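You operate a simulated robot arm through the tools that you are given. There is no shell and no other tool. Be economical: measure what you need, move in short steps, check, and stop when the job is done.

Carry out the task below with a simulated two-armed robot. There is one attempt and no reset: what you move stays moved.

JOB
Stack the cherry check card from the store bench top on top of the berry check card. Then fetch the lime issue card from the store bench top and set it in the white lot seventy-two carton. Then close the packing waste drawer. Then fetch the refill from the packing bench patch and stand it on the now bay of the order board. Then take the teal wiping pad on the packing bench top and put it away on the right end of the former bench. Then open the check right drawer, fetch the blue cloth and set it in the inside of the check right drawer and shut the drawer again. Do these in the order given. Set down upright: refill, teal wiping pad.
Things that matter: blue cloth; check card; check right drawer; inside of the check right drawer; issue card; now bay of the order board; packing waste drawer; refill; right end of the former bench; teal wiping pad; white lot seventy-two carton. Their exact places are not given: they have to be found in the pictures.

Only the result counts: the job must be done as asked and must still hold three seconds after the hand-in. Knocking over, shifting, dropping, spilling or breaking anything else fails it. Flat cloth is picked up by pressing the open fingertips on it (5 to 10 N) and closing them slowly along it; thin cloth reads only 2 to 8 mm in the jaws.

ROBOT AND FRAMES
Two 7-joint arms with two-finger parallel grippers on one trunk, on a base that drives. Base frame: it is fixed to the floor where the robot stands at the start and does not move with it; the origin is under the middle of the robot, x ahead of it, y to its left, z up. Units: mm, rad, N and s.
The left shoulder is at the start at [70, 130, 1186], the right one opposite. With the tool pointing down near the work surface each hand reaches from about 100 to 500 mm from the robot's upright axis, wherever it stands, measured 20 degrees to its own side. Places, roughly: blue cloth (11x7x4 cm) [-2900, 11800, 800]; check card [500, 0, 1000]; check right drawer [-3100, 11100, 700]; inside of the check right drawer [-3000, 11100, 600]; issue card [500, -500, 1000]; now bay of the order board (14x14 cm) [-6560, 11780, 820]; packing waste drawer [-6200, 10200, 200]; refill [-6250, 11250, 750]; right end of the former bench [-1700, -6000, 900]; teal wiping pad (6x5x6 cm) [-6500, 11300, 800]; white lot seventy-two carton [-2500, 1750, 750]. Payload 1.57 kg a hand.
Tool frame (each hand has its own): the origin (TCP) lies between the finger pads and is the grasp point; the fingertips stand 30 mm ahead of it; z points along the fingers, y is the line along which they close. The gripper opens to 80 mm. The fingers are 17 mm wide and 12 mm thick; the gripper's body (40 by 82 mm) begins 80 mm behind the TCP.
Orientation is that of the tool frame in the base frame, as [roll, pitch, yaw] about the fixed x, y, z axes, in that order (R = Rz(yaw) Ry(pitch) Rx(roll)). With the fingers straight down and closing along the base's y, the tool's x points along the base's -x, its y along +y and its z along -z.

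CONTROLS
- The arms move only by the tool nudge_tool. It takes "left_rows", "right_rows" or both (then of equal length, played together; a hand with none holds still); each is a list that holds one entry, the list of rows, each a list of 7 numbers: the shift along the base's x, y, z in mm, then the turn, a rotation vector about the base's x, y, z in degrees, then the opening in per cent of the stroke, from 0 (shut) to 100 (fully open). In form: [[[tx, ty, tz, rx, ry, rz, hand], ...]]. A call has 1 to 12 rows; each row is the pose to reach, as a shift and turn from the pose commanded when the call began. A row lasts 0.2 s, in which the tool goes at most 50 mm and 0.15 rad; a call with a longer step from one row to the next is refused whole, and so is a gripper value outside its range. A pose out of reach is approached as far as the arm can. The call stops where the force on the tool passes 40 N (or 10 N more than at its start, if that is more) or the arm is blocked; 0.2 s more then pass. The fingers move at their own pace (about 108 mm/s each) and stop on an object; they squeeze with about 21 N. The grip force told is the motor's: it shows also when the fingers shut on nothing. Time passes only in rows, and 0.2 s behind the last, so rows that repeat a pose let the fingers close. It gives the time, the measured TCP pose, the force on the tool (base axes), the opening and the grip force at its end, in the units of the frame above (readings bear some noise), with the torque about the TCP (base axes, N m) and any sound that the robot's microphone picked up.
- Cameras (640 x 400 px; columns grow to the right, rows downward): "scene" is now at [131.5, -37.2, 1375.7]; the picture's right is [-0.36, -0.93, 0.00], its down [-0.67, 0.26, -0.69] and it looks along [0.65, -0.25, -0.72] (base axes); focal length 247 px, centre (320, 200). "left" rides on the left gripper at [72, 7, -122] in its tool frame; the picture's right is [-0.09, 1.00, 0.00], its down [-0.84, -0.08, -0.54] and it looks along [-0.54, -0.05, 0.84] (tool axes); focal length 238 px, centre (320, 200). "right" rides on the right gripper at [72, -7, -122] in its tool frame; the picture's right is [0.09, 1.00, 0.00], its down [-0.84, 0.08, -0.54] and it looks along [-0.54, 0.05, 0.84] (tool axes); focal length 238 px, centre (320, 200).
- capture(camera): a new picture of that camera. The clock stands still meanwhile.
- slide_trunk(by): slides the trunk up (or, below 0, down) by that many mm; the arms and the scene camera ride with it, the base frame stays. It gives what a move gives, with no picture.
- steer(legs): drives the robot by 1 to 6 legs, each [ahead, left, turn to the left] in mm, mm and rad, along the robot's own axes; the way and the turn of a leg run together, so that a leg with both is an arc; at most 1500 mm and 3.142 rad a leg. The arms and the cameras ride along, it lands a little off, and it stops where it bumps. It gives what a move gives.
- pan_tilt(pan, tilt): turns the head with the scene camera to pan (to the left, within 1.501 rad either way) and tilt (down, from -0.506 to 1.204), counted from straight ahead of the robot. It gives what a move gives.
- probe_pixels(camera, pixels): for up to 12 pixels [column, row] of the newest picture of that camera ("zoom" is the newest enlarged one), the place [x, y, z] in the base frame of the surface seen there, good to about 3 mm, but the place of the scene camera against the robot may be out by one fixed shift of up to 25 mm in any direction. The clock stands still meanwhile.
- inspect(camera, box): a new picture of the part [left, top, right, bottom] of that camera's present view, enlarged. The clock stands still meanwhile.
- job_done(): hands the job in; it is judged then, once.

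Keep the steps short. Do not move on a guess: measure, check each grasp and each placing, and mend mistakes. In all there are 131 turns and 162 pictures (those below and enlarged ones count). Leave the grippers open and the arms clear of the work at the hand-in unless told otherwise, and finish with a single line.

The tools are called after "Call:" as a command line: name --argument value ..., lists and objects as JSON in quotes. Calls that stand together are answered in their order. nudge_tool: Moves the arms, as the interface text tells. Its arguments: {"type":"object","properties":{"left_rows":{"type":"array","items":{"type":"array","items":{"type":"array","items":{"type":"number"}}}},"right_rows":{"type":"array","items":{"type":"array","items":{"type":"array","items":{"type":"number"}}}}},"required":[]} The other tools are called the same way: slide_trunk (by) slides the trunk up or down; steer (legs) drives the base; pan_tilt (pan, tilt) turns the head that bears the scene camera; capture (camera) takes a picture; probe_pixels (camera, pixels) gives the place of the surface under pixels of a picture; inspect (camera, box) takes an enlarged picture of a part of a camera's view; job_done () hands the job in.

At the start:

```text
time: 0.0
left_ee_pos: [373.4, 68.3, 1233.1]
left_tool_rot: [-3.141, 0.004, -3.141]
left_force: [-0.2, -0.4, 0.6]
left_torque: [0.02, 0.02, 0.0]
left_finger_gap: 79.8
left_grasp_force: 0.0
right_ee_pos: [249.1, -214.2, 1214.4]
right_tool_rot: [3.14, 0.001, 3.14]
right_force: [-0.1, -0.3, 0.3]
right_torque: [-0.02, -0.01, 0.01]
right_finger_gap: 80.2
right_grasp_force: 0.1
trunk travel left (down, up): [-824.0, 116.0]
robot x, y, heading: [-0.4, -0.9, 0.003]
head pan, tilt: [-0.37, 0.806]
```

scene: 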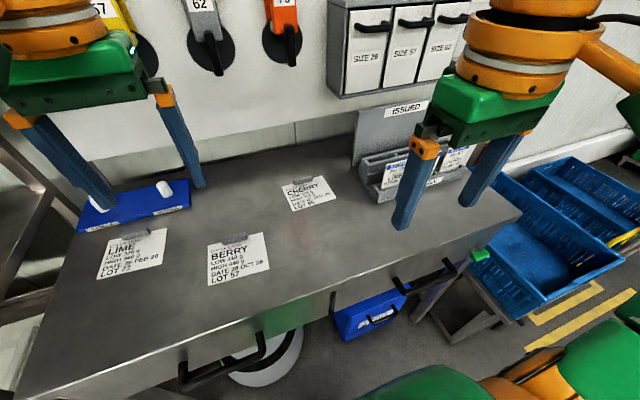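
right: 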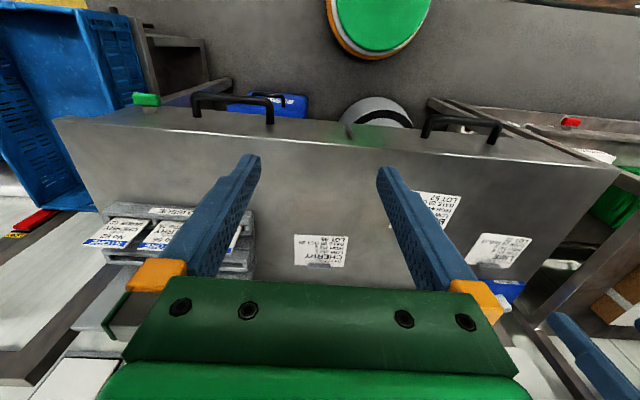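
left: 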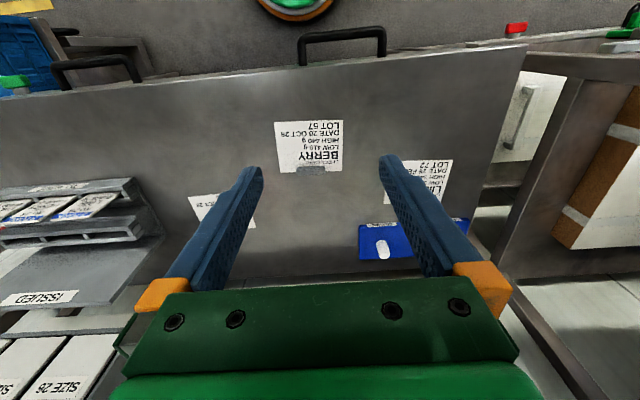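

I see cards LIME, BERRY and CHERRY on the bench and an ISSUED rack. I'll enlarge these and probe their places.

Call:
inspect --camera "scene" --box '[190, 160, 350, 300]'

Call:
inspect --camera "scene" --box '[340, 90, 500, 220]'

Call:
probe_pixels --camera "scene" --pixels '[[303, 180], [281, 187], [327, 178], [335, 202], [292, 212], [310, 195], [236, 238], [208, 246], [264, 233], [268, 269], [212, 285], [238, 262]]'

```text
2.86 times, centred on (270, 230) of scene
```

zoom: 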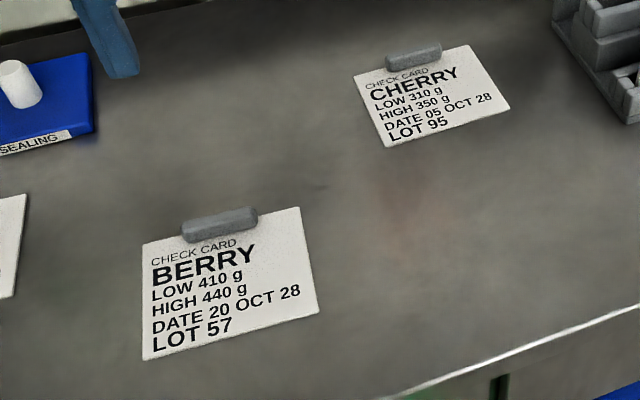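

```text
3.08 times, centred on (420, 155) of scene
```

zoom: 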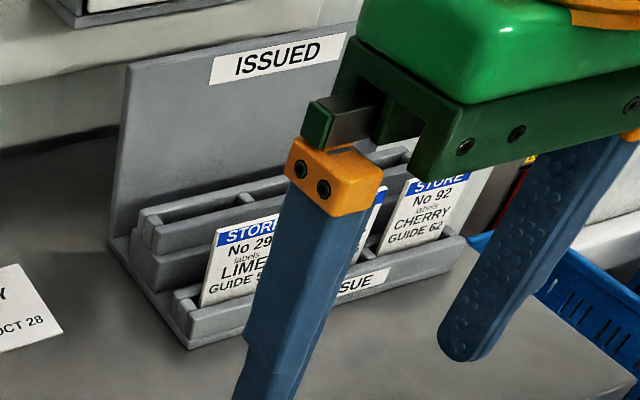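

```text
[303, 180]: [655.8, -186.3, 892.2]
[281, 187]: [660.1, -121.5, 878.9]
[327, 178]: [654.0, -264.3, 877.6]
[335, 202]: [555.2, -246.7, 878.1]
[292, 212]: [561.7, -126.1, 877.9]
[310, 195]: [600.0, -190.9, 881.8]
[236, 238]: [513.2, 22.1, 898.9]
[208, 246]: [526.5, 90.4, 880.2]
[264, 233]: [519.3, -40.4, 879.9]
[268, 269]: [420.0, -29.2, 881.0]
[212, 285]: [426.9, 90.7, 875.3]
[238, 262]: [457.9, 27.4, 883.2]
```

The zoom shows each card has a grey clip at its far edge. The scene camera may be shifted, so I'll probe the same things with the wrist cameras.

Call:
probe_pixels --camera "right" --pixels '[[320, 266], [308, 266], [332, 266], [296, 236], [348, 236], [345, 266], [294, 264], [320, 145], [270, 122], [120, 232], [155, 238], [230, 258]]'

Call:
probe_pixels --camera "left" --pixels '[[311, 169], [275, 122], [342, 122], [342, 170], [280, 172], [300, 170], [322, 170], [300, 75], [380, 55], [60, 250], [40, 205], [120, 215]]'

Call:
inspect --camera "right" --box '[90, 190, 370, 290]'

```text
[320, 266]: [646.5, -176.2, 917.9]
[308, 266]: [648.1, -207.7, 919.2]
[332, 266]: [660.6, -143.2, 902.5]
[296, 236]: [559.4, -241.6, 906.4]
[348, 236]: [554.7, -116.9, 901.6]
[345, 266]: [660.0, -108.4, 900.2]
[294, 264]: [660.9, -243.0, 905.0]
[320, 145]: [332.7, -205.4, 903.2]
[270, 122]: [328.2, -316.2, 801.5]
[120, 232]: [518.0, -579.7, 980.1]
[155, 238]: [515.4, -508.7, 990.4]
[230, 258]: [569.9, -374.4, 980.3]
```

```text
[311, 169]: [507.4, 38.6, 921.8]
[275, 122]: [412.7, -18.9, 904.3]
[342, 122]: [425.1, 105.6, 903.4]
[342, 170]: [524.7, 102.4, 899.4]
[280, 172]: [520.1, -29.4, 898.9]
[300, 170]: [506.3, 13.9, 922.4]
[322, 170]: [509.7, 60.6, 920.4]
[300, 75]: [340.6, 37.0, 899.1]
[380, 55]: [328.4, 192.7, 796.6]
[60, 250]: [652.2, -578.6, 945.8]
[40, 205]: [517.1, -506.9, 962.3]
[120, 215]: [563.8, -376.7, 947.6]
```

```text
2.29 times, centred on (230, 240) of right
```

zoom: 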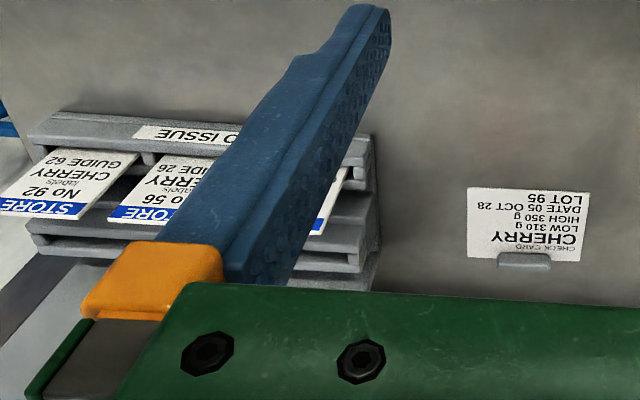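

The wrist cameras put the bench top at z≈900 and the cherry clip at about (648,-176,918). I need to stand closer, so I'll look down to see the room between base and bench.

Call:
probe_pixels --camera "right" --pixels '[[380, 15], [380, 60], [340, 50], [335, 20]]'

Call:
pan_tilt --pan 0 --tilt 1.2

Call:
capture --camera "scene"

```text
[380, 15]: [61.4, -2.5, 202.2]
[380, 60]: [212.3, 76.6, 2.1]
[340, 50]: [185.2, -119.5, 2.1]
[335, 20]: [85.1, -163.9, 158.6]
```

```text
time: 0.9
left_ee_pos: [372.4, 68.2, 1232.4]
left_tool_rot: [-3.14, 0.007, -3.141]
left_force: [-0.1, -0.4, 0.6]
left_torque: [0.02, 0.04, 0.0]
left_finger_gap: 79.9
left_grasp_force: 0.1
right_ee_pos: [250.4, -214.8, 1213.9]
right_tool_rot: [3.142, 0.003, 3.139]
right_force: [0.0, -0.4, -0.3]
right_torque: [0.02, 0.01, -0.02]
right_finger_gap: 80.1
right_grasp_force: 0.1
trunk travel left (down, up): [-824.0, 116.0]
robot x, y, heading: [0.9, -0.5, 0.004]
head pan, tilt: [0.0, 1.201]
```

```text
155 pictures are left
```

scene: 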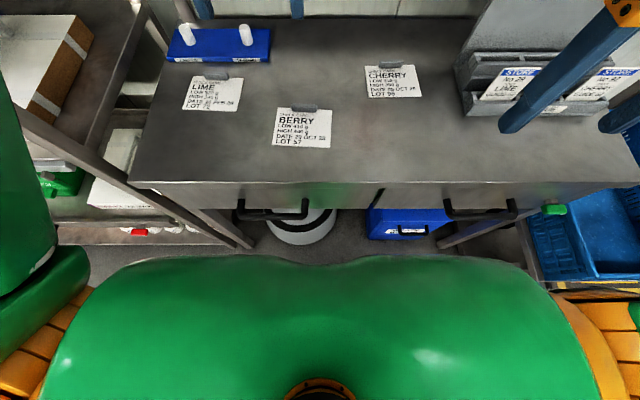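

The base front is at about x=200 and the bench edge at about x=335. I'll probe the white bin and handles, then drive.

Call:
probe_pixels --camera "scene" --pixels '[[300, 242], [305, 228], [270, 217], [480, 217], [405, 237], [320, 258], [320, 300], [640, 185], [555, 210], [130, 185], [225, 60], [540, 90]]'

```text
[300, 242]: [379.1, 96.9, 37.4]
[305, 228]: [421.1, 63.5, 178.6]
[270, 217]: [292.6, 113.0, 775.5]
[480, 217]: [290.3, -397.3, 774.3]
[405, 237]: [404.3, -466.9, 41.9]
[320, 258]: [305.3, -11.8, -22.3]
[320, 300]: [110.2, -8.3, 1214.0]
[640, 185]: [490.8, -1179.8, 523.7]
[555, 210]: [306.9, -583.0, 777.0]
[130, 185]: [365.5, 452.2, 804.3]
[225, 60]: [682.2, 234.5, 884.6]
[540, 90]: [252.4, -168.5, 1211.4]
```

Clear by some 130 mm. I'll drive ahead 130.

Call:
steer --legs '[[130, -30, 0]]'

Call:
capture --camera "scene"

Call:
capture --camera "right"

```text
time: 2.1
left_ee_pos: [496.8, 41.3, 1233.8]
left_tool_rot: [-3.139, 0.008, -3.135]
left_force: [-0.3, -0.1, 0.0]
left_torque: [0.01, -0.02, -0.01]
left_finger_gap: 79.9
left_grasp_force: 0.0
right_ee_pos: [374.0, -243.8, 1214.0]
right_tool_rot: [3.141, 0.005, -3.142]
right_force: [0.3, 0.0, -0.7]
right_torque: [0.0, -0.03, 0.02]
right_finger_gap: 80.1
right_grasp_force: 0.1
trunk travel left (down, up): [-824.0, 116.0]
robot x, y, heading: [129.3, -34.3, -0.003]
head pan, tilt: [0.0, 1.201]
```

```text
154 pictures are left
```

scene: 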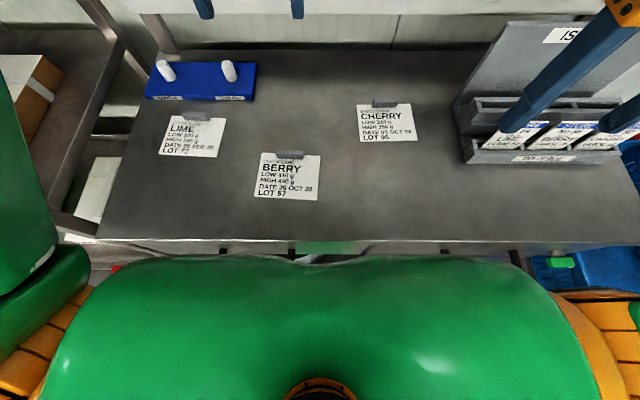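

```text
153 pictures are left
```

right: 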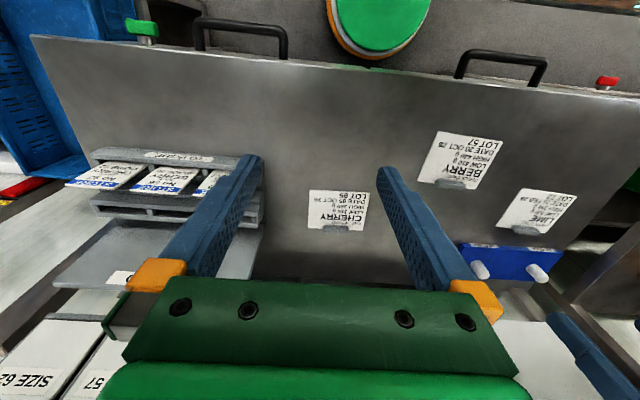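

I'll read the cherry clip in the right picture at (335,228) and the berry clip at (450,183).

Call:
probe_pixels --camera "right" --pixels '[[336, 228], [324, 228], [348, 228], [336, 222], [336, 232], [314, 228], [368, 193], [450, 183], [440, 128], [205, 180], [150, 178], [100, 175]]'

Call:
nudge_tool --right_rows '[[[20, 5, 0, 0, 0, 8, 60], [40, 10, 0, 0, 0, 16, 60], [60, 15, 0, 0, 0, 24, 60], [80, 20, 0, 0, 0, 32, 60], [100, 25, 0, 0, 0, 40, 60], [120, 30, -10, 0, 0, 48, 60], [140, 35, -20, 0, 0, 56, 60], [160, 40, -30, 0, 0, 64, 60], [180, 45, -40, 0, 0, 72, 60], [200, 50, -60, 0, 0, 80, 60], [220, 55, -80, 0, 0, 86, 60], [240, 60, -100, 0, 0, 90, 60]]]'

Call:
capture --camera "right"

```text
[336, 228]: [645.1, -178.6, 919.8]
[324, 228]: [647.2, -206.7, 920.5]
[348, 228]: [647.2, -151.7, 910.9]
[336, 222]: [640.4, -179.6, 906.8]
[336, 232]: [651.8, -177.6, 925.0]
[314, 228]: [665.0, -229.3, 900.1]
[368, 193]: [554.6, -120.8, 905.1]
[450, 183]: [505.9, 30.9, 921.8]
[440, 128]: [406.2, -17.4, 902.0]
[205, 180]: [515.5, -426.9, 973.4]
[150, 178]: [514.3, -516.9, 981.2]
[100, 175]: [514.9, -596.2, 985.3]
```

```text
time: 4.8
left_ee_pos: [500.5, 38.7, 1232.3]
left_tool_rot: [-3.14, 0.005, -3.136]
left_force: [-0.2, -0.5, 0.2]
left_torque: [0.0, 0.02, -0.01]
left_finger_gap: 79.6
left_grasp_force: 0.0
right_ee_pos: [372.8, -136.8, 1161.2]
right_tool_rot: [-3.135, 0.0, -1.603]
right_force: [-0.7, -0.3, 0.2]
right_torque: [0.02, 0.0, 0.0]
right_finger_gap: 47.9
right_grasp_force: 0.1
right hand out of reach, approached as far as the arm can: row 5, 6, 7, 8, 9, 10, 11, 12
trunk travel left (down, up): [-824.0, 116.0]
robot x, y, heading: [128.9, -31.7, -0.001]
head pan, tilt: [0.0, 1.201]
```

```text
152 pictures are left
```

right: 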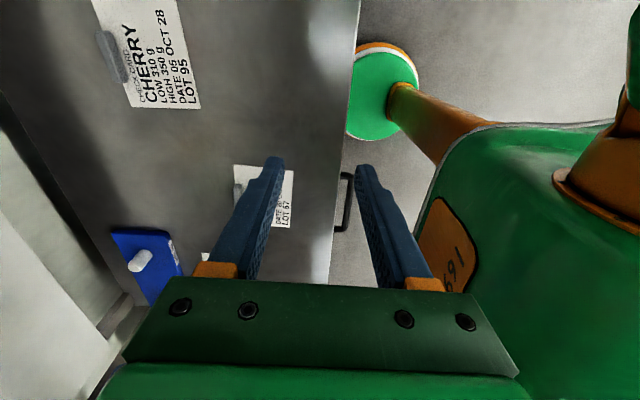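

It got only to (373,-137,1161), since reach shrinks when the hand is high. I'll lower the hand first and then go outward.

Call:
nudge_tool --right_rows '[[[0, 0, -40, 0, 0, 0, 60], [0, 0, -80, 0, 0, 0, 60], [20, -5, -120, 0, 0, 0, 60], [60, -10, -150, 0, 0, 0, 60], [100, -15, -150, 0, 0, 0, 60], [140, -20, -150, 0, 0, 0, 60], [180, -25, -150, 0, 0, 0, 60], [220, -32, -150, 0, 0, 0, 60], [260, -40, -150, 0, 0, 0, 60]]]'

Call:
capture --camera "right"

```text
refused: row 4 steps farther than a row can; nothing moved
```

```text
151 pictures are left
```

right: 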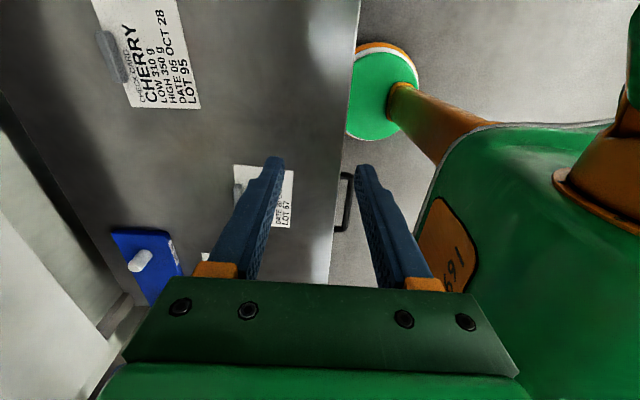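

One step was too long, so I'll resend with shorter ones.

Call:
nudge_tool --right_rows '[[[0, 0, -40, 0, 0, 0, 60], [0, 0, -80, 0, 0, 0, 60], [20, -5, -115, 0, 0, 0, 60], [50, -10, -145, 0, 0, 0, 60], [90, -15, -150, 0, 0, 0, 60], [130, -20, -150, 0, 0, 0, 60], [170, -25, -150, 0, 0, 0, 60], [215, -32, -150, 0, 0, 0, 60], [260, -40, -150, 0, 0, 0, 60]]]'

Call:
capture --camera "right"

```text
time: 6.8
left_ee_pos: [500.9, 39.6, 1232.1]
left_tool_rot: [-3.14, 0.004, -3.136]
left_force: [0.0, 0.8, 0.0]
left_torque: [-0.01, 0.0, 0.0]
left_finger_gap: 80.1
left_grasp_force: 0.0
right_ee_pos: [374.6, -116.3, 1003.2]
right_tool_rot: [-3.141, 0.0, -1.57]
right_force: [-0.2, 0.5, 0.7]
right_torque: [-0.01, -0.02, -0.01]
right_finger_gap: 48.2
right_grasp_force: 0.0
right hand out of reach, approached as far as the arm can: row 1, 2, 3, 4, 5, 6, 7, 8, 9
trunk travel left (down, up): [-824.0, 116.0]
robot x, y, heading: [130.9, -31.2, 0.005]
head pan, tilt: [0.0, 1.201]
```

```text
150 pictures are left
```

right: 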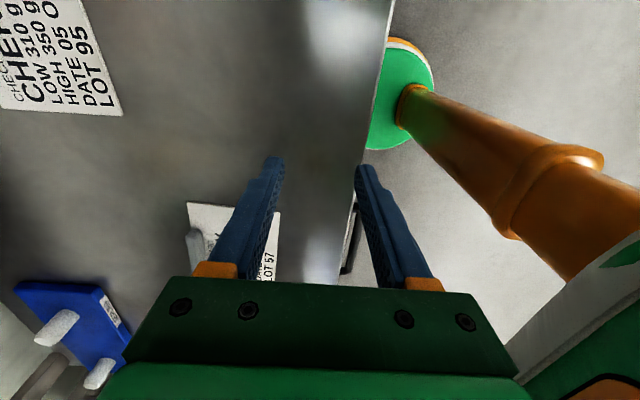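

Odd: stuck at x=374, and perhaps the +90° turn costs the reach. I'll turn back in place and see what is commanded.

Call:
nudge_tool --right_rows '[[[0, 0, 0, 0, 0, -8, 60], [0, 0, 0, 0, 0, -16, 60], [0, 0, 0, 0, 0, -24, 60], [0, 0, 0, 0, 0, -32, 60], [0, 0, 0, 0, 0, -40, 60], [0, 0, 0, 0, 0, -48, 60], [0, 0, 0, 0, 0, -56, 60], [0, 0, 0, 0, 0, -64, 60], [0, 0, 0, 0, 0, -72, 60], [0, 0, 0, 0, 0, -80, 60], [0, 0, 0, 0, 0, -88, 60]]]'

```text
time: 9.2
left_ee_pos: [500.8, 40.9, 1232.6]
left_tool_rot: [-3.139, 0.005, -3.136]
left_force: [-0.6, 0.5, 0.0]
left_torque: [-0.01, 0.0, -0.01]
left_finger_gap: 80.0
left_grasp_force: 0.1
right_ee_pos: [370.8, -112.7, 1015.4]
right_tool_rot: [3.139, 0.001, -3.108]
right_force: [-0.6, 0.6, -0.6]
right_torque: [0.0, 0.01, 0.01]
right_finger_gap: 47.9
right_grasp_force: 0.1
trunk travel left (down, up): [-824.0, 116.0]
robot x, y, heading: [129.9, -28.0, 0.003]
head pan, tilt: [0.0, 1.201]
```

Now the commanded pose equals the actual one. I'll test the reach outward with this yaw, at z≈1010.

Call:
nudge_tool --right_rows '[[[40, -10, 0, 0, 0, 0, 60], [80, -20, 0, 0, 0, 0, 60], [120, -30, 0, 0, 0, 0, 60], [160, -40, 0, 0, 0, 0, 60], [200, -50, 0, 0, 0, 0, 60], [240, -60, 0, 0, 0, 0, 60], [270, -65, 0, 0, 0, 0, 60]]]'

Call:
capture --camera "right"

```text
time: 10.8
left_ee_pos: [500.7, 39.3, 1232.6]
left_tool_rot: [-3.139, 0.005, -3.136]
left_force: [0.3, 0.6, -0.1]
left_torque: [-0.02, -0.01, -0.05]
left_finger_gap: 80.0
left_grasp_force: 0.1
right_ee_pos: [557.4, -216.0, 1024.7]
right_tool_rot: [3.14, 0.001, -3.103]
right_force: [0.5, -1.0, -0.4]
right_torque: [0.04, -0.01, -0.01]
right_finger_gap: 48.2
right_grasp_force: 0.0
right hand out of reach, approached as far as the arm can: row 3, 4, 5, 6, 7
trunk travel left (down, up): [-824.0, 116.0]
robot x, y, heading: [127.1, -32.6, 0.004]
head pan, tilt: [0.0, 1.201]
```

```text
149 pictures are left
```

right: 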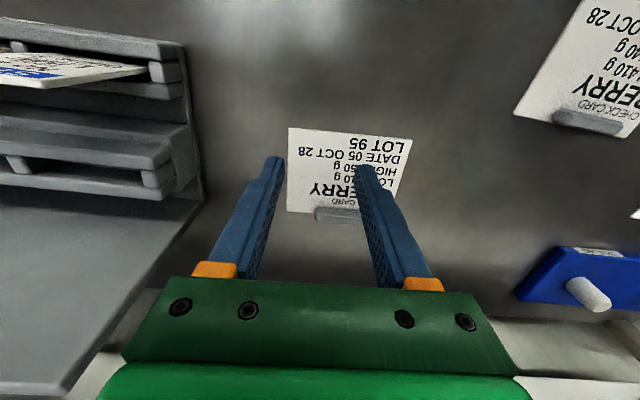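

Reach ends at (557,-216) from here. I need the base about 70 mm further ahead, and the chest and base look clear of the bench above and below, so I'll drive 65 mm.

Call:
steer --legs '[[65, 0, 0]]'

Call:
capture --camera "scene"

```text
time: 11.8
left_ee_pos: [554.0, 39.7, 1233.2]
left_tool_rot: [-3.14, 0.009, -3.137]
left_force: [-0.4, 0.2, -0.2]
left_torque: [-0.01, 0.02, -0.01]
left_finger_gap: 79.9
left_grasp_force: 0.0
right_ee_pos: [612.0, -214.5, 1026.3]
right_tool_rot: [3.141, 0.003, -3.106]
right_force: [0.4, 0.7, 0.6]
right_torque: [0.02, -0.02, 0.0]
right_finger_gap: 48.0
right_grasp_force: 0.1
trunk travel left (down, up): [-824.0, 116.0]
robot x, y, heading: [185.9, -30.7, -0.002]
head pan, tilt: [0.0, 1.201]
stopped in leg 1: the robot was blocked; the commanded pose is now the measured one
```

```text
148 pictures are left
```

scene: 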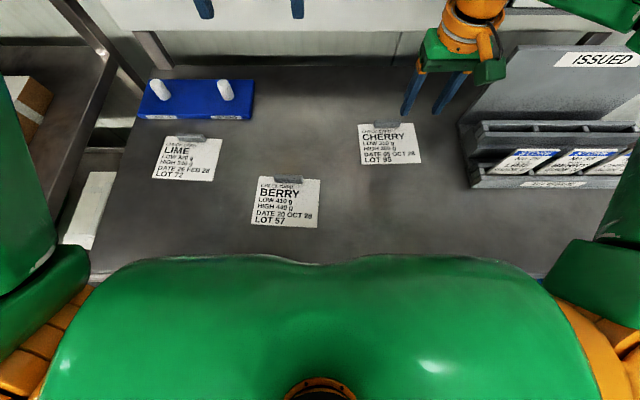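

It was blocked at x=186 by the bench edge, which is near enough. Next I'll turn the right hand the other way (-92°) to close along x, pulled in slightly.

Call:
nudge_tool --right_rows '[[[-10, 5, 0, 0, 0, -8.4, 60], [-20, 10, 0, 0, 0, -16.8, 60], [-30, 15, 0, 0, 0, -25.2, 60], [-30, 20, 0, 0, 0, -33.6, 60], [-30, 25, 0, 0, 0, -42, 60], [-30, 30, 0, 0, 0, -50.4, 60], [-30, 36, 0, 0, 0, -58.8, 60], [-30, 36, 0, 0, 0, -67.2, 60], [-30, 36, 0, 0, 0, -75.6, 60], [-30, 36, 0, 0, 0, -84, 60], [-30, 36, 0, 0, 0, -92, 60]]]'

Call:
capture --camera "right"

```text
time: 14.2
left_ee_pos: [558.5, 41.0, 1232.8]
left_tool_rot: [-3.141, 0.005, -3.137]
left_force: [0.4, -0.6, 1.2]
left_torque: [0.01, 0.0, 0.02]
left_finger_gap: 79.9
left_grasp_force: 0.1
right_ee_pos: [584.4, -179.4, 1024.2]
right_tool_rot: [3.141, 0.001, 1.571]
right_force: [0.1, -0.5, -0.5]
right_torque: [0.0, -0.02, 0.01]
right_finger_gap: 48.2
right_grasp_force: 0.0
trunk travel left (down, up): [-824.0, 116.0]
robot x, y, heading: [184.6, -29.4, 0.004]
head pan, tilt: [0.0, 1.201]
```

```text
147 pictures are left
```

right: 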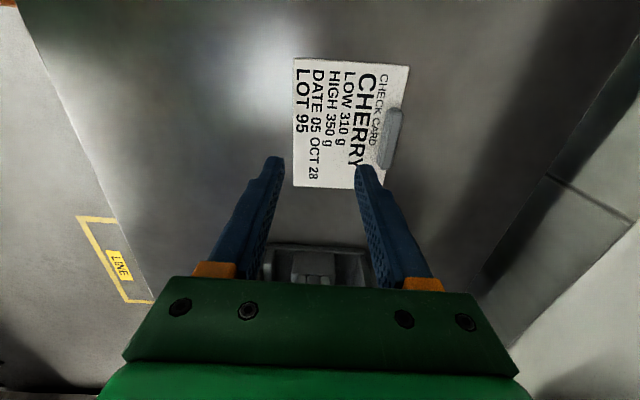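

This way reaches. I'll probe the clip around (393,140) and the card corners.

Call:
probe_pixels --camera "right" --pixels '[[393, 140], [397, 112], [388, 168], [386, 140], [400, 140], [390, 120], [382, 160], [376, 187], [409, 66], [294, 185], [294, 60], [430, 140]]'

Call:
inspect --camera "right" --box '[280, 50, 440, 200]'

```text
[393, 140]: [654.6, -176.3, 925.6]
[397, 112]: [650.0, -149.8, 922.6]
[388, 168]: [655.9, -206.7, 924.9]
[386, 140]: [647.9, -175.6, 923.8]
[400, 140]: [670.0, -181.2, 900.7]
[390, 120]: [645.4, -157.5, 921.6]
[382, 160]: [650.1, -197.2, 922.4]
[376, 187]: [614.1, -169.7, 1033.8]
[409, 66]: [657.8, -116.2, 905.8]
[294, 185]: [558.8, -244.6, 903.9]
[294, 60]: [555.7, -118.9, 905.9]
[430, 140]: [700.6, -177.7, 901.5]
```

```text
2.67 times, centred on (360, 125) of right
```

zoom: 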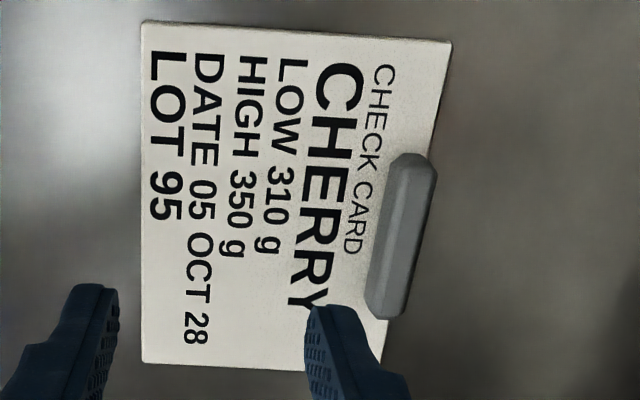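

The clip is about x 642–660, centre (651,-178), top z 925. I'll move above it and come down to TCP z≈940.

Call:
nudge_tool --right_rows '[[[30, 1, -10, 0, 0, 0, 60], [66, 1, -30, 0, 0, 0, 60], [66, 1, -50, 0, 0, 0, 60], [66, 1, -65, 0, 0, 0, 60], [66, 1, -75, 0, 0, 0, 60], [66, 1, -84, 0, 0, 0, 60]]]'

Call:
capture --camera "right"

```text
time: 15.6
left_ee_pos: [558.3, 39.6, 1232.4]
left_tool_rot: [-3.139, 0.006, -3.135]
left_force: [0.4, 0.6, 1.3]
left_torque: [0.0, 0.03, 0.0]
left_finger_gap: 79.9
left_grasp_force: 0.1
right_ee_pos: [598.9, -212.6, 972.7]
right_tool_rot: [3.14, 0.002, 1.572]
right_force: [-0.1, -0.2, 0.2]
right_torque: [-0.03, 0.02, 0.01]
right_finger_gap: 48.0
right_grasp_force: 0.1
right hand out of reach, approached as far as the arm can: row 1, 2, 3, 4, 5, 6
trunk travel left (down, up): [-824.0, 116.0]
robot x, y, heading: [182.7, -32.1, 0.003]
head pan, tilt: [0.0, 1.201]
```

```text
145 pictures are left
```

right: 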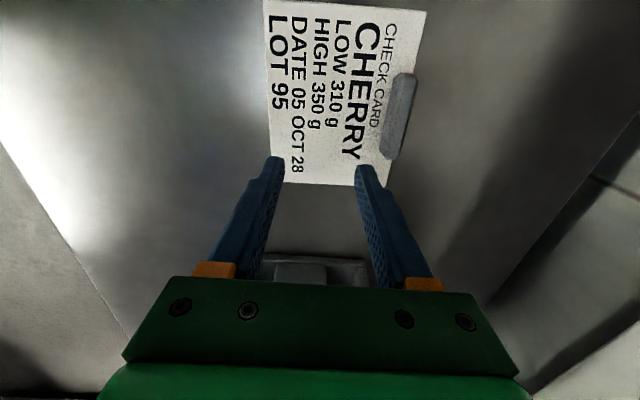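

Reach is about 350 mm from the shoulder, so the clip is still 50 mm too far. Turning the base to the left brings the right shoulder forward. I'll raise the hand, back off a bit, then turn.

Call:
nudge_tool --right_rows '[[[-20, 10, 40, 0, 0, 8, 60], [-40, 20, 80, 0, 0, 16, 60], [-50, 20, 100, 0, 0, 24, 60], [-60, 20, 100, 0, 0, 32, 60], [-70, 20, 100, 0, 0, 40, 60], [-70, 20, 100, 0, 0, 48, 60], [-70, 20, 100, 0, 0, 56, 60], [-70, 20, 100, 0, 0, 64, 60], [-70, 20, 100, 0, 0, 72, 60], [-70, 20, 100, 0, 0, 80, 60]]]'

Call:
steer --legs '[[-25, -70, 0], [0, 0, 0.85]]'

Call:
capture --camera "right"

```text
time: 17.8
left_ee_pos: [559.4, 39.5, 1232.7]
left_tool_rot: [-3.141, 0.005, -3.135]
left_force: [0.7, -0.6, -0.1]
left_torque: [0.0, 0.01, -0.02]
left_finger_gap: 80.1
left_grasp_force: 0.1
right_ee_pos: [526.2, -195.8, 1073.7]
right_tool_rot: [3.14, 0.003, 2.973]
right_force: [1.2, 0.8, -0.6]
right_torque: [-0.02, 0.02, -0.02]
right_finger_gap: 48.0
right_grasp_force: 0.1
trunk travel left (down, up): [-824.0, 116.0]
robot x, y, heading: [188.0, -26.6, 0.001]
head pan, tilt: [0.0, 1.201]
```

```text
time: 21.0
left_ee_pos: [355.9, 223.0, 1233.9]
left_tool_rot: [-3.14, 0.004, -2.291]
left_force: [0.0, -0.2, -0.5]
left_torque: [-0.02, 0.0, 0.01]
left_finger_gap: 80.1
left_grasp_force: 0.1
right_ee_pos: [511.0, 45.7, 1073.5]
right_tool_rot: [3.14, 0.003, -2.468]
right_force: [-0.5, -0.4, -0.8]
right_torque: [-0.01, 0.0, 0.0]
right_finger_gap: 47.8
right_grasp_force: 0.1
trunk travel left (down, up): [-824.0, 116.0]
robot x, y, heading: [162.3, -101.7, 0.852]
head pan, tilt: [0.0, 1.201]
```

```text
144 pictures are left
```

right: 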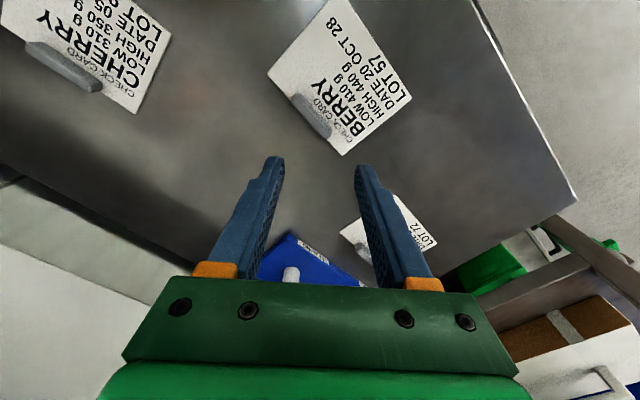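

Now I'll edge 25 mm toward the bench and swing the right hand over the cherry clip with yaw -90°.

Call:
steer --legs '[[16, -19, 0]]'

Call:
nudge_tool --right_rows '[[[0, -22, 0, 0, 0, 5, 60], [0, -44, 0, 0, 0, 10, 60], [0, -66, 0, 0, 0, 15, 60], [10, -88, 0, 0, 0, 20, 60], [20, -110, 0, 0, 0, 25, 60], [30, -130, 0, 0, 0, 30, 60], [40, -150, -10, 0, 0, 35, 60], [50, -170, -20, 0, 0, 40, 60], [60, -190, -30, 0, 0, 45, 60], [70, -205, -40, 0, 0, 48, 60], [80, -215, -50, 0, 0, 51.4, 60], [80, -224, -60, 0, 0, 51.4, 60]]]'

Call:
capture --camera "right"

```text
time: 21.8
left_ee_pos: [374.0, 225.4, 1233.0]
left_tool_rot: [-3.135, 0.009, -2.289]
left_force: [-1.2, 0.8, -0.2]
left_torque: [0.0, -0.05, 0.02]
left_finger_gap: 79.9
left_grasp_force: 0.0
right_ee_pos: [529.0, 45.9, 1074.0]
right_tool_rot: [-3.14, 0.005, -2.468]
right_force: [-0.8, -1.6, 0.3]
right_torque: [0.0, -0.03, -0.03]
right_finger_gap: 47.7
right_grasp_force: 0.0
trunk travel left (down, up): [-824.0, 116.0]
robot x, y, heading: [183.5, -101.4, 0.848]
head pan, tilt: [0.0, 1.201]
```

```text
time: 24.4
left_ee_pos: [379.4, 224.7, 1233.0]
left_tool_rot: [-3.14, 0.005, -2.29]
left_force: [-0.4, 0.2, -0.3]
left_torque: [0.01, 0.03, 0.03]
left_finger_gap: 80.0
left_grasp_force: 0.0
right_ee_pos: [540.4, -116.9, 1031.7]
right_tool_rot: [-3.141, 0.003, -1.571]
right_force: [0.3, 0.5, -0.2]
right_torque: [-0.02, 0.02, 0.01]
right_finger_gap: 48.0
right_grasp_force: 0.0
right hand out of reach, approached as far as the arm can: row 8, 9, 10, 11, 12
trunk travel left (down, up): [-824.0, 116.0]
robot x, y, heading: [183.8, -102.7, 0.848]
head pan, tilt: [0.0, 1.201]
```

```text
143 pictures are left
```

right: 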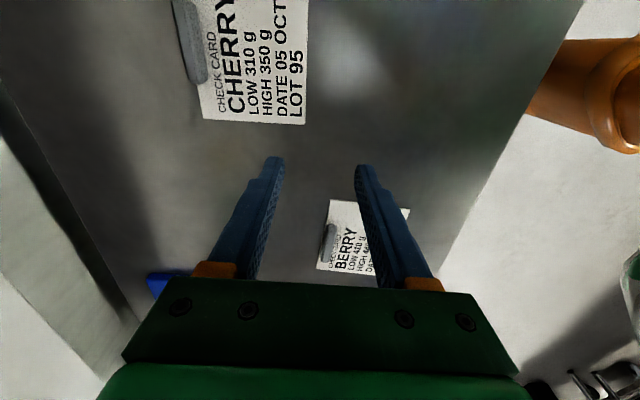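

Turning that way costs reach; the negative turn is better. The clip is about 57 mm long, so I can grip it by its ends closing along y (yaw 180°). I'll turn back and go over the clip.

Call:
nudge_tool --right_rows '[[[0, 0, 0, 0, 0, -8.3, 100], [0, 0, 0, 0, 0, -16.6, 100], [0, 0, 0, 0, 0, -25, 100], [0, 0, 0, 0, 0, -33, 100], [0, -5, 0, 0, 0, -41, 100], [10, -10, 0, 0, 0, -49, 100], [25, -20, 0, 0, 0, -57, 100], [40, -30, 0, 0, 0, -65, 100], [55, -40, 0, 0, 0, -73, 100], [70, -50, 0, 0, 0, -81, 100], [90, -61, -10, 0, 0, -90, 100], [110, -61, -30, 0, 0, -90, 100]]]'

Call:
capture --camera "right"

```text
refused: row 11 steps farther than a row can; nothing moved
```

```text
142 pictures are left
```

right: 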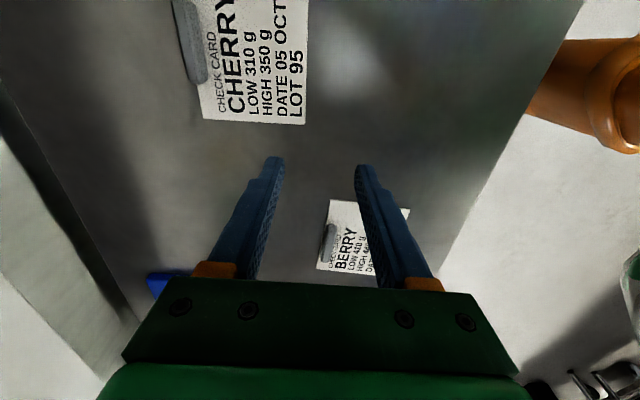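

The last turn step was 9°, which is too big. I'll resend with steps of 8.3° or less.

Call:
nudge_tool --right_rows '[[[0, 0, 0, 0, 0, -8.3, 100], [0, 0, 0, 0, 0, -16.6, 100], [0, 0, 0, 0, 0, -24.9, 100], [0, 0, 0, 0, 0, -33.2, 100], [0, -5, 0, 0, 0, -41.5, 100], [10, -10, 0, 0, 0, -49.8, 100], [25, -20, 0, 0, 0, -58, 100], [40, -30, 0, 0, 0, -66, 100], [55, -40, 0, 0, 0, -74, 100], [70, -50, 0, 0, 0, -82, 100], [90, -61, -10, 0, 0, -90, 100], [110, -61, -30, 0, 0, -90, 100]]]'

Call:
capture --camera "right"

```text
time: 27.0
left_ee_pos: [381.4, 225.3, 1232.9]
left_tool_rot: [-3.14, 0.005, -2.29]
left_force: [-0.7, -0.9, -0.1]
left_torque: [-0.01, 0.02, 0.03]
left_finger_gap: 79.9
left_grasp_force: 0.1
right_ee_pos: [655.3, -174.7, 1000.3]
right_tool_rot: [-3.141, 0.003, 3.139]
right_force: [-0.4, 0.6, -0.2]
right_torque: [-0.01, -0.01, 0.01]
right_finger_gap: 79.9
right_grasp_force: 0.1
trunk travel left (down, up): [-824.0, 116.0]
robot x, y, heading: [180.2, -101.2, 0.849]
head pan, tilt: [0.0, 1.201]
```

```text
141 pictures are left
```

right: 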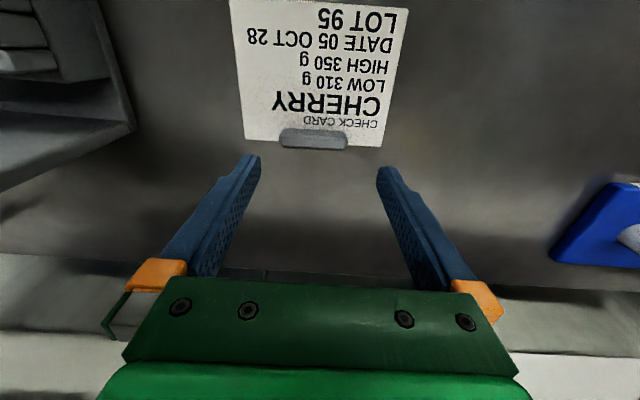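

It's in reach. I'll probe the clip ends at (283,140) and (345,142).

Call:
probe_pixels --camera "right" --pixels '[[284, 140], [344, 142], [314, 131], [314, 140], [314, 148], [245, 138], [380, 147], [288, 131], [340, 133]]'

```text
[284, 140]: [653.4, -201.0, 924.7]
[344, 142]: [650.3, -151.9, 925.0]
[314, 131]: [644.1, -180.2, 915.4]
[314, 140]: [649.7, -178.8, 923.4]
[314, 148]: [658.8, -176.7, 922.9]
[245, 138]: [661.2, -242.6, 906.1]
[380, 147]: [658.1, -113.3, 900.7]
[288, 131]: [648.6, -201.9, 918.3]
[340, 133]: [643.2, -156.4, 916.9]
```

The clip centre is (651,-177.5). I'll come down to TCP z≈940 with the jaws fully open, then close.

Call:
nudge_tool --right_rows '[[[-4, -3, -20, 0, 0, 0, 100], [-4, -3, -40, 0, 0, 0, 100], [-4, -3, -50, 0, 0, 0, 100], [-4, -3, -60, 0, 0, 0, 100], [-4, -3, -60, 0, 0, 0, 60], [-4, -3, -60, 0, 0, 0, 40], [-4, -3, -60, 0, 0, 0, 40], [-4, -3, -60, 0, 0, 0, 40]]]'

Call:
capture --camera "right"

```text
time: 28.8
left_ee_pos: [379.1, 223.7, 1231.7]
left_tool_rot: [-3.14, 0.006, -2.29]
left_force: [0.6, -0.4, 0.2]
left_torque: [0.04, 0.02, 0.0]
left_finger_gap: 80.2
left_grasp_force: 0.1
right_ee_pos: [649.1, -177.6, 940.9]
right_tool_rot: [3.14, 0.0, 3.141]
right_force: [1.5, -0.3, 0.7]
right_torque: [0.0, -0.01, 0.03]
right_finger_gap: 59.0
right_grasp_force: 21.0
trunk travel left (down, up): [-824.0, 116.0]
robot x, y, heading: [188.3, -101.8, 0.851]
head pan, tilt: [0.0, 1.201]
```

```text
140 pictures are left
```

right: 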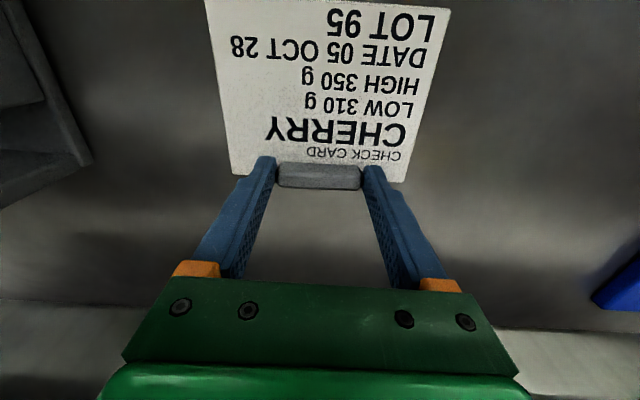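

Held at 59 mm, 21 N. I'll lift 60 mm, carry toward the berry card and look.

Call:
nudge_tool --right_rows '[[[0, 0, 20, 0, 0, 0, 30], [0, 0, 50, 0, 0, 0, 30], [-10, 20, 80, 0, 0, 0, 30], [-30, 45, 80, 0, 0, 0, 30], [-50, 70, 80, 0, 0, 0, 30], [-70, 95, 80, 0, 0, 0, 30], [-90, 120, 80, 0, 0, 0, 30], [-110, 145, 80, 0, 0, 0, 30], [-130, 170, 80, 0, 0, 0, 30], [-150, 195, 80, 0, 0, 0, 30], [-168, 215, 80, 0, 0, 0, 30], [-168, 215, 80, 0, 0, 0, 30]]]'

Call:
capture --camera "right"

Call:
pan_tilt --pan -0.6 --tilt 0.9

Call:
capture --camera "scene"

```text
time: 31.4
left_ee_pos: [380.1, 225.0, 1232.8]
left_tool_rot: [-3.14, 0.005, -2.289]
left_force: [0.0, -1.2, 0.7]
left_torque: [0.03, -0.01, 0.01]
left_finger_gap: 79.9
left_grasp_force: 0.0
right_ee_pos: [480.2, 39.1, 1021.8]
right_tool_rot: [3.138, 0.003, 3.141]
right_force: [-0.9, 0.4, -0.1]
right_torque: [0.0, 0.02, 0.02]
right_finger_gap: 23.9
right_grasp_force: 0.1
trunk travel left (down, up): [-824.0, 116.0]
robot x, y, heading: [186.9, -104.9, 0.851]
head pan, tilt: [0.0, 1.201]
```

```text
139 pictures are left
```

right: 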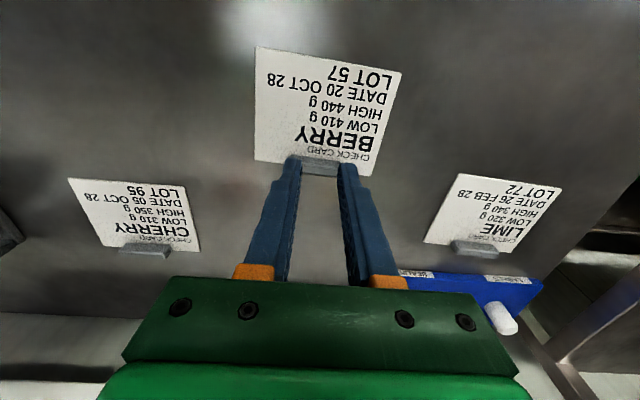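

```text
time: 32.4
left_ee_pos: [379.5, 225.0, 1232.9]
left_tool_rot: [-3.139, 0.005, -2.288]
left_force: [0.1, 0.2, 0.0]
left_torque: [0.02, -0.01, -0.02]
left_finger_gap: 80.0
left_grasp_force: 0.1
right_ee_pos: [479.8, 38.4, 1020.2]
right_tool_rot: [3.14, 0.001, 3.14]
right_force: [-0.4, 0.6, -0.3]
right_torque: [-0.04, -0.04, -0.01]
right_finger_gap: 23.9
right_grasp_force: 0.1
trunk travel left (down, up): [-824.0, 116.0]
robot x, y, heading: [184.2, -100.2, 0.849]
head pan, tilt: [-0.6, 0.901]
```

```text
138 pictures are left
```

scene: 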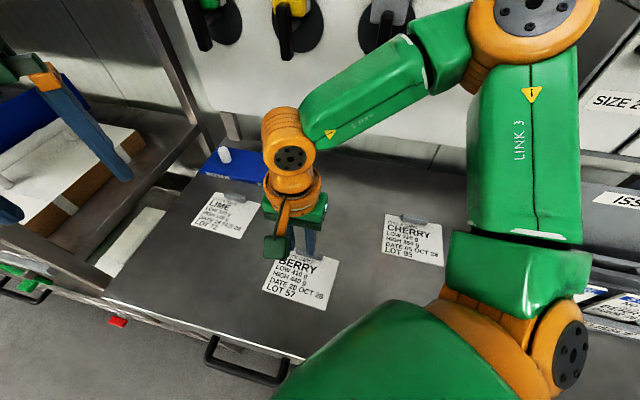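

The clip slipped out of the end grip and the cherry card stayed in place. The ends look rounded, so I must grip across its thickness. I'll test whether the hand can reach with yaw +90° (a further -90° turn) over the clip.

Call:
nudge_tool --right_rows '[[[14, -18, 0, 0, 0, -7.5, 60], [28, -36, 0, 0, 0, -15, 60], [42, -54, 0, 0, 0, -22.5, 60], [56, -72, 0, 0, 0, -30, 60], [70, -90, 0, 0, 0, -37.5, 60], [84, -108, 0, 0, 0, -45, 60], [98, -126, 0, 0, 0, -52.5, 60], [112, -144, 0, 0, 0, -60, 60], [126, -162, 0, 0, 0, -67.5, 60], [140, -180, -10, 0, 0, -75, 60], [155, -200, -15, 0, 0, -82.5, 60], [171, -215, -20, 0, 0, -90, 60]]]'

Call:
capture --camera "right"

```text
time: 35.0
left_ee_pos: [379.9, 223.9, 1233.0]
left_tool_rot: [-3.139, 0.007, -2.291]
left_force: [0.3, -0.1, 0.2]
left_torque: [0.03, 0.0, -0.01]
left_finger_gap: 80.0
left_grasp_force: 0.1
right_ee_pos: [650.2, -176.5, 999.5]
right_tool_rot: [-3.141, 0.0, 1.57]
right_force: [0.6, 0.5, 0.6]
right_torque: [-0.03, 0.01, -0.02]
right_finger_gap: 47.9
right_grasp_force: 0.1
trunk travel left (down, up): [-824.0, 116.0]
robot x, y, heading: [187.4, -101.8, 0.851]
head pan, tilt: [-0.6, 0.901]
```

```text
137 pictures are left
```

right: 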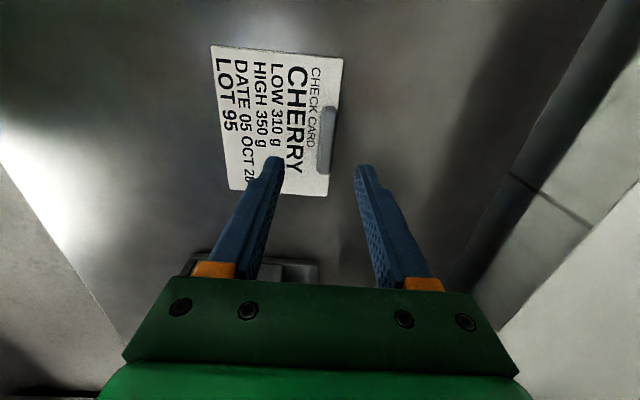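

It's reached. The clip is at (328,140), so I'll probe it.

Call:
probe_pixels --camera "right" --pixels '[[328, 140], [326, 110], [324, 172], [320, 140], [335, 140], [316, 165], [332, 170], [212, 46], [344, 60], [326, 194], [230, 190]]'

```text
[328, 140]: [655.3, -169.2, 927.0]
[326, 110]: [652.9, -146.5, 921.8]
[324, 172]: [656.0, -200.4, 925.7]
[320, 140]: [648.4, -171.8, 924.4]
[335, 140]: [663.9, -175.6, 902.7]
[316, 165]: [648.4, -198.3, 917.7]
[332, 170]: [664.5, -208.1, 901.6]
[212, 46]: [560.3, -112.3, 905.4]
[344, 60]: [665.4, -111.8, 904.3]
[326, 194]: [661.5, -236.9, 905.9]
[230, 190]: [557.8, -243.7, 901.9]
```

Clip centre is about (653.5,-174). I'll go down to z 938 with a 40 mm opening and close.

Call:
nudge_tool --right_rows '[[[3, 2, -20, 0, 0, 0, 55], [3, 2, -40, 0, 0, 0, 50], [3, 2, -52, 0, 0, 0, 50], [3, 2, -61, 0, 0, 0, 50], [3, 2, -61, 0, 0, 0, 25], [3, 2, -61, 0, 0, 0, 0], [3, 2, -61, 0, 0, 0, 0], [3, 2, -61, 0, 0, 0, 0]]]'

Call:
capture --camera "right"

```text
time: 36.8
left_ee_pos: [379.7, 225.0, 1232.8]
left_tool_rot: [-3.139, 0.006, -2.29]
left_force: [-0.1, -0.2, 0.0]
left_torque: [-0.01, -0.01, 0.01]
left_finger_gap: 80.0
left_grasp_force: 0.2
right_ee_pos: [652.8, -174.4, 939.2]
right_tool_rot: [3.139, 0.002, 1.571]
right_force: [-0.2, 0.0, 0.4]
right_torque: [0.0, 0.0, -0.03]
right_finger_gap: 12.8
right_grasp_force: 21.1
trunk travel left (down, up): [-824.0, 116.0]
robot x, y, heading: [183.4, -101.7, 0.852]
head pan, tilt: [-0.6, 0.901]
```

```text
136 pictures are left
```

right: 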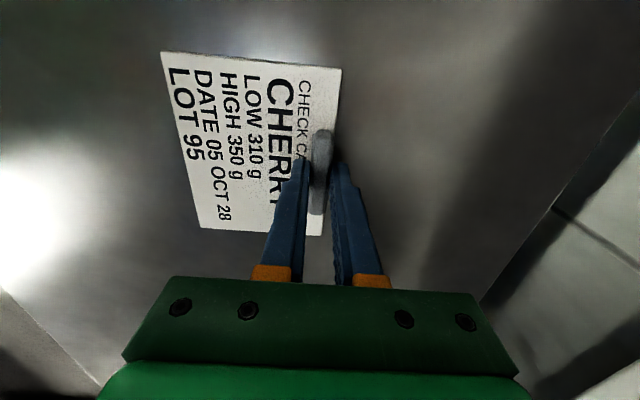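

Gripped, gap 12.8 mm. I'll lift slowly to check.

Call:
nudge_tool --right_rows '[[[0, 0, 5, 0, 0, 0, 0], [0, 0, 12, 0, 0, 0, 0], [0, 0, 25, 0, 0, 0, 0], [0, 0, 40, 0, 0, 0, 0], [0, 0, 60, 0, 0, 0, 0], [0, 0, 80, 0, 0, 0, 0]]]'

Call:
capture --camera "right"

```text
time: 38.2
left_ee_pos: [378.4, 224.6, 1232.8]
left_tool_rot: [-3.139, 0.005, -2.289]
left_force: [-0.1, -0.2, 0.1]
left_torque: [0.03, -0.01, -0.03]
left_finger_gap: 80.0
left_grasp_force: 0.0
right_ee_pos: [651.6, -177.4, 1021.8]
right_tool_rot: [3.14, 0.001, 1.571]
right_force: [0.4, -0.3, -0.5]
right_torque: [-0.02, -0.01, -0.05]
right_finger_gap: 12.9
right_grasp_force: 20.9
trunk travel left (down, up): [-824.0, 116.0]
robot x, y, heading: [187.8, -102.1, 0.847]
head pan, tilt: [-0.6, 0.901]
```

```text
135 pictures are left
```

right: 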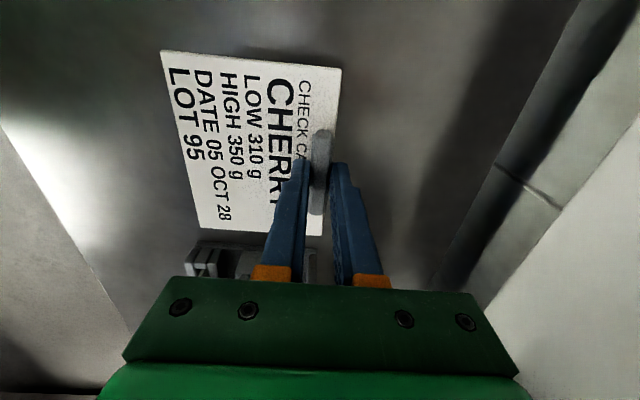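

The card is held flat. I'll carry it over, to just in front of the berry clip.

Call:
nudge_tool --right_rows '[[[-16, 20, 0, 0, 0, 0, 0], [-32, 40, 0, 0, 0, 0, 0], [-48, 60, 0, 0, 0, 0, 0], [-64, 80, 0, 0, 0, 0, 0], [-80, 100, 0, 0, 0, 0, 0], [-96, 120, 0, 0, 0, 0, 0], [-112, 140, 0, 0, 0, 0, 0], [-128, 160, 0, 0, 0, 0, 0], [-146, 180, 0, 0, 0, 0, 0], [-164, 200, 0, 0, 0, 0, 0], [-180, 215, 0, 0, 0, 0, 0], [-180, 215, 0, 0, 0, 0, 0]]]'

Call:
capture --camera "right"

Call:
capture --camera "scene"

```text
time: 40.8
left_ee_pos: [380.6, 224.2, 1233.0]
left_tool_rot: [-3.139, 0.006, -2.29]
left_force: [-0.7, -0.1, 0.7]
left_torque: [0.0, 0.0, 0.01]
left_finger_gap: 80.2
left_grasp_force: 0.2
right_ee_pos: [475.2, 39.4, 1019.5]
right_tool_rot: [3.141, 0.002, 1.572]
right_force: [0.1, 0.7, -0.5]
right_torque: [-0.01, 0.0, -0.01]
right_finger_gap: 12.9
right_grasp_force: 21.0
trunk travel left (down, up): [-824.0, 116.0]
robot x, y, heading: [184.0, -98.7, 0.852]
head pan, tilt: [-0.6, 0.901]
```

```text
134 pictures are left
```

right: 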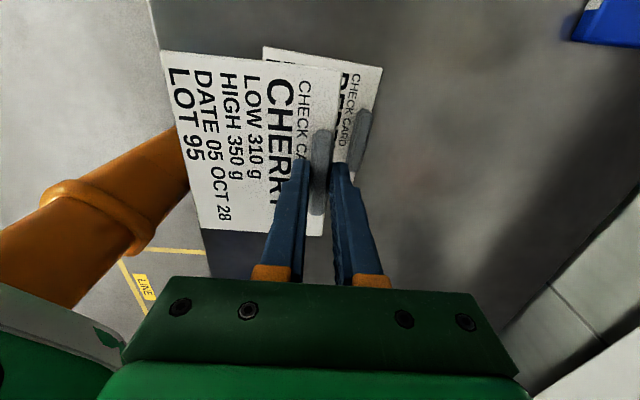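

```text
133 pictures are left
```

scene: 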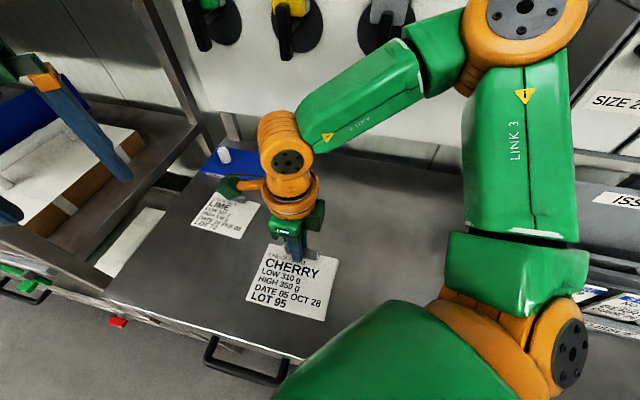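

I'll probe the berry clip's visible parts near (363,135) to measure its faces.

Call:
probe_pixels --camera "right" --pixels '[[366, 112], [362, 135], [355, 160], [358, 120], [370, 120], [352, 150], [354, 140], [372, 132], [380, 70], [340, 60], [322, 140], [266, 50]]'

Call:
inspect --camera "right" --box '[240, 40, 420, 240]'

```text
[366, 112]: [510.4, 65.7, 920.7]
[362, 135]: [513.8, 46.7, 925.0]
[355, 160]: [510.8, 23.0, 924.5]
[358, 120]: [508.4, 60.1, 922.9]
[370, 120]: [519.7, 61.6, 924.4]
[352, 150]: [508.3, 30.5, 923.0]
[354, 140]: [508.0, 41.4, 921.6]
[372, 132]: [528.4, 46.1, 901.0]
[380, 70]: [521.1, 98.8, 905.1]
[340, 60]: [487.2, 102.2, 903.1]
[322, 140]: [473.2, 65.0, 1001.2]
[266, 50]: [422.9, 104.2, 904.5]
```

```text
2.00 times, centred on (330, 140) of right
```

zoom: 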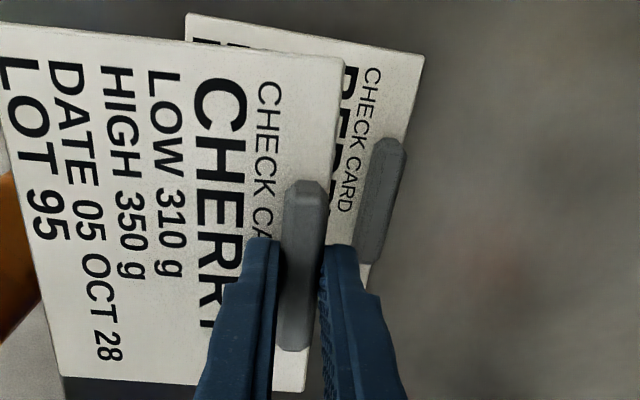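

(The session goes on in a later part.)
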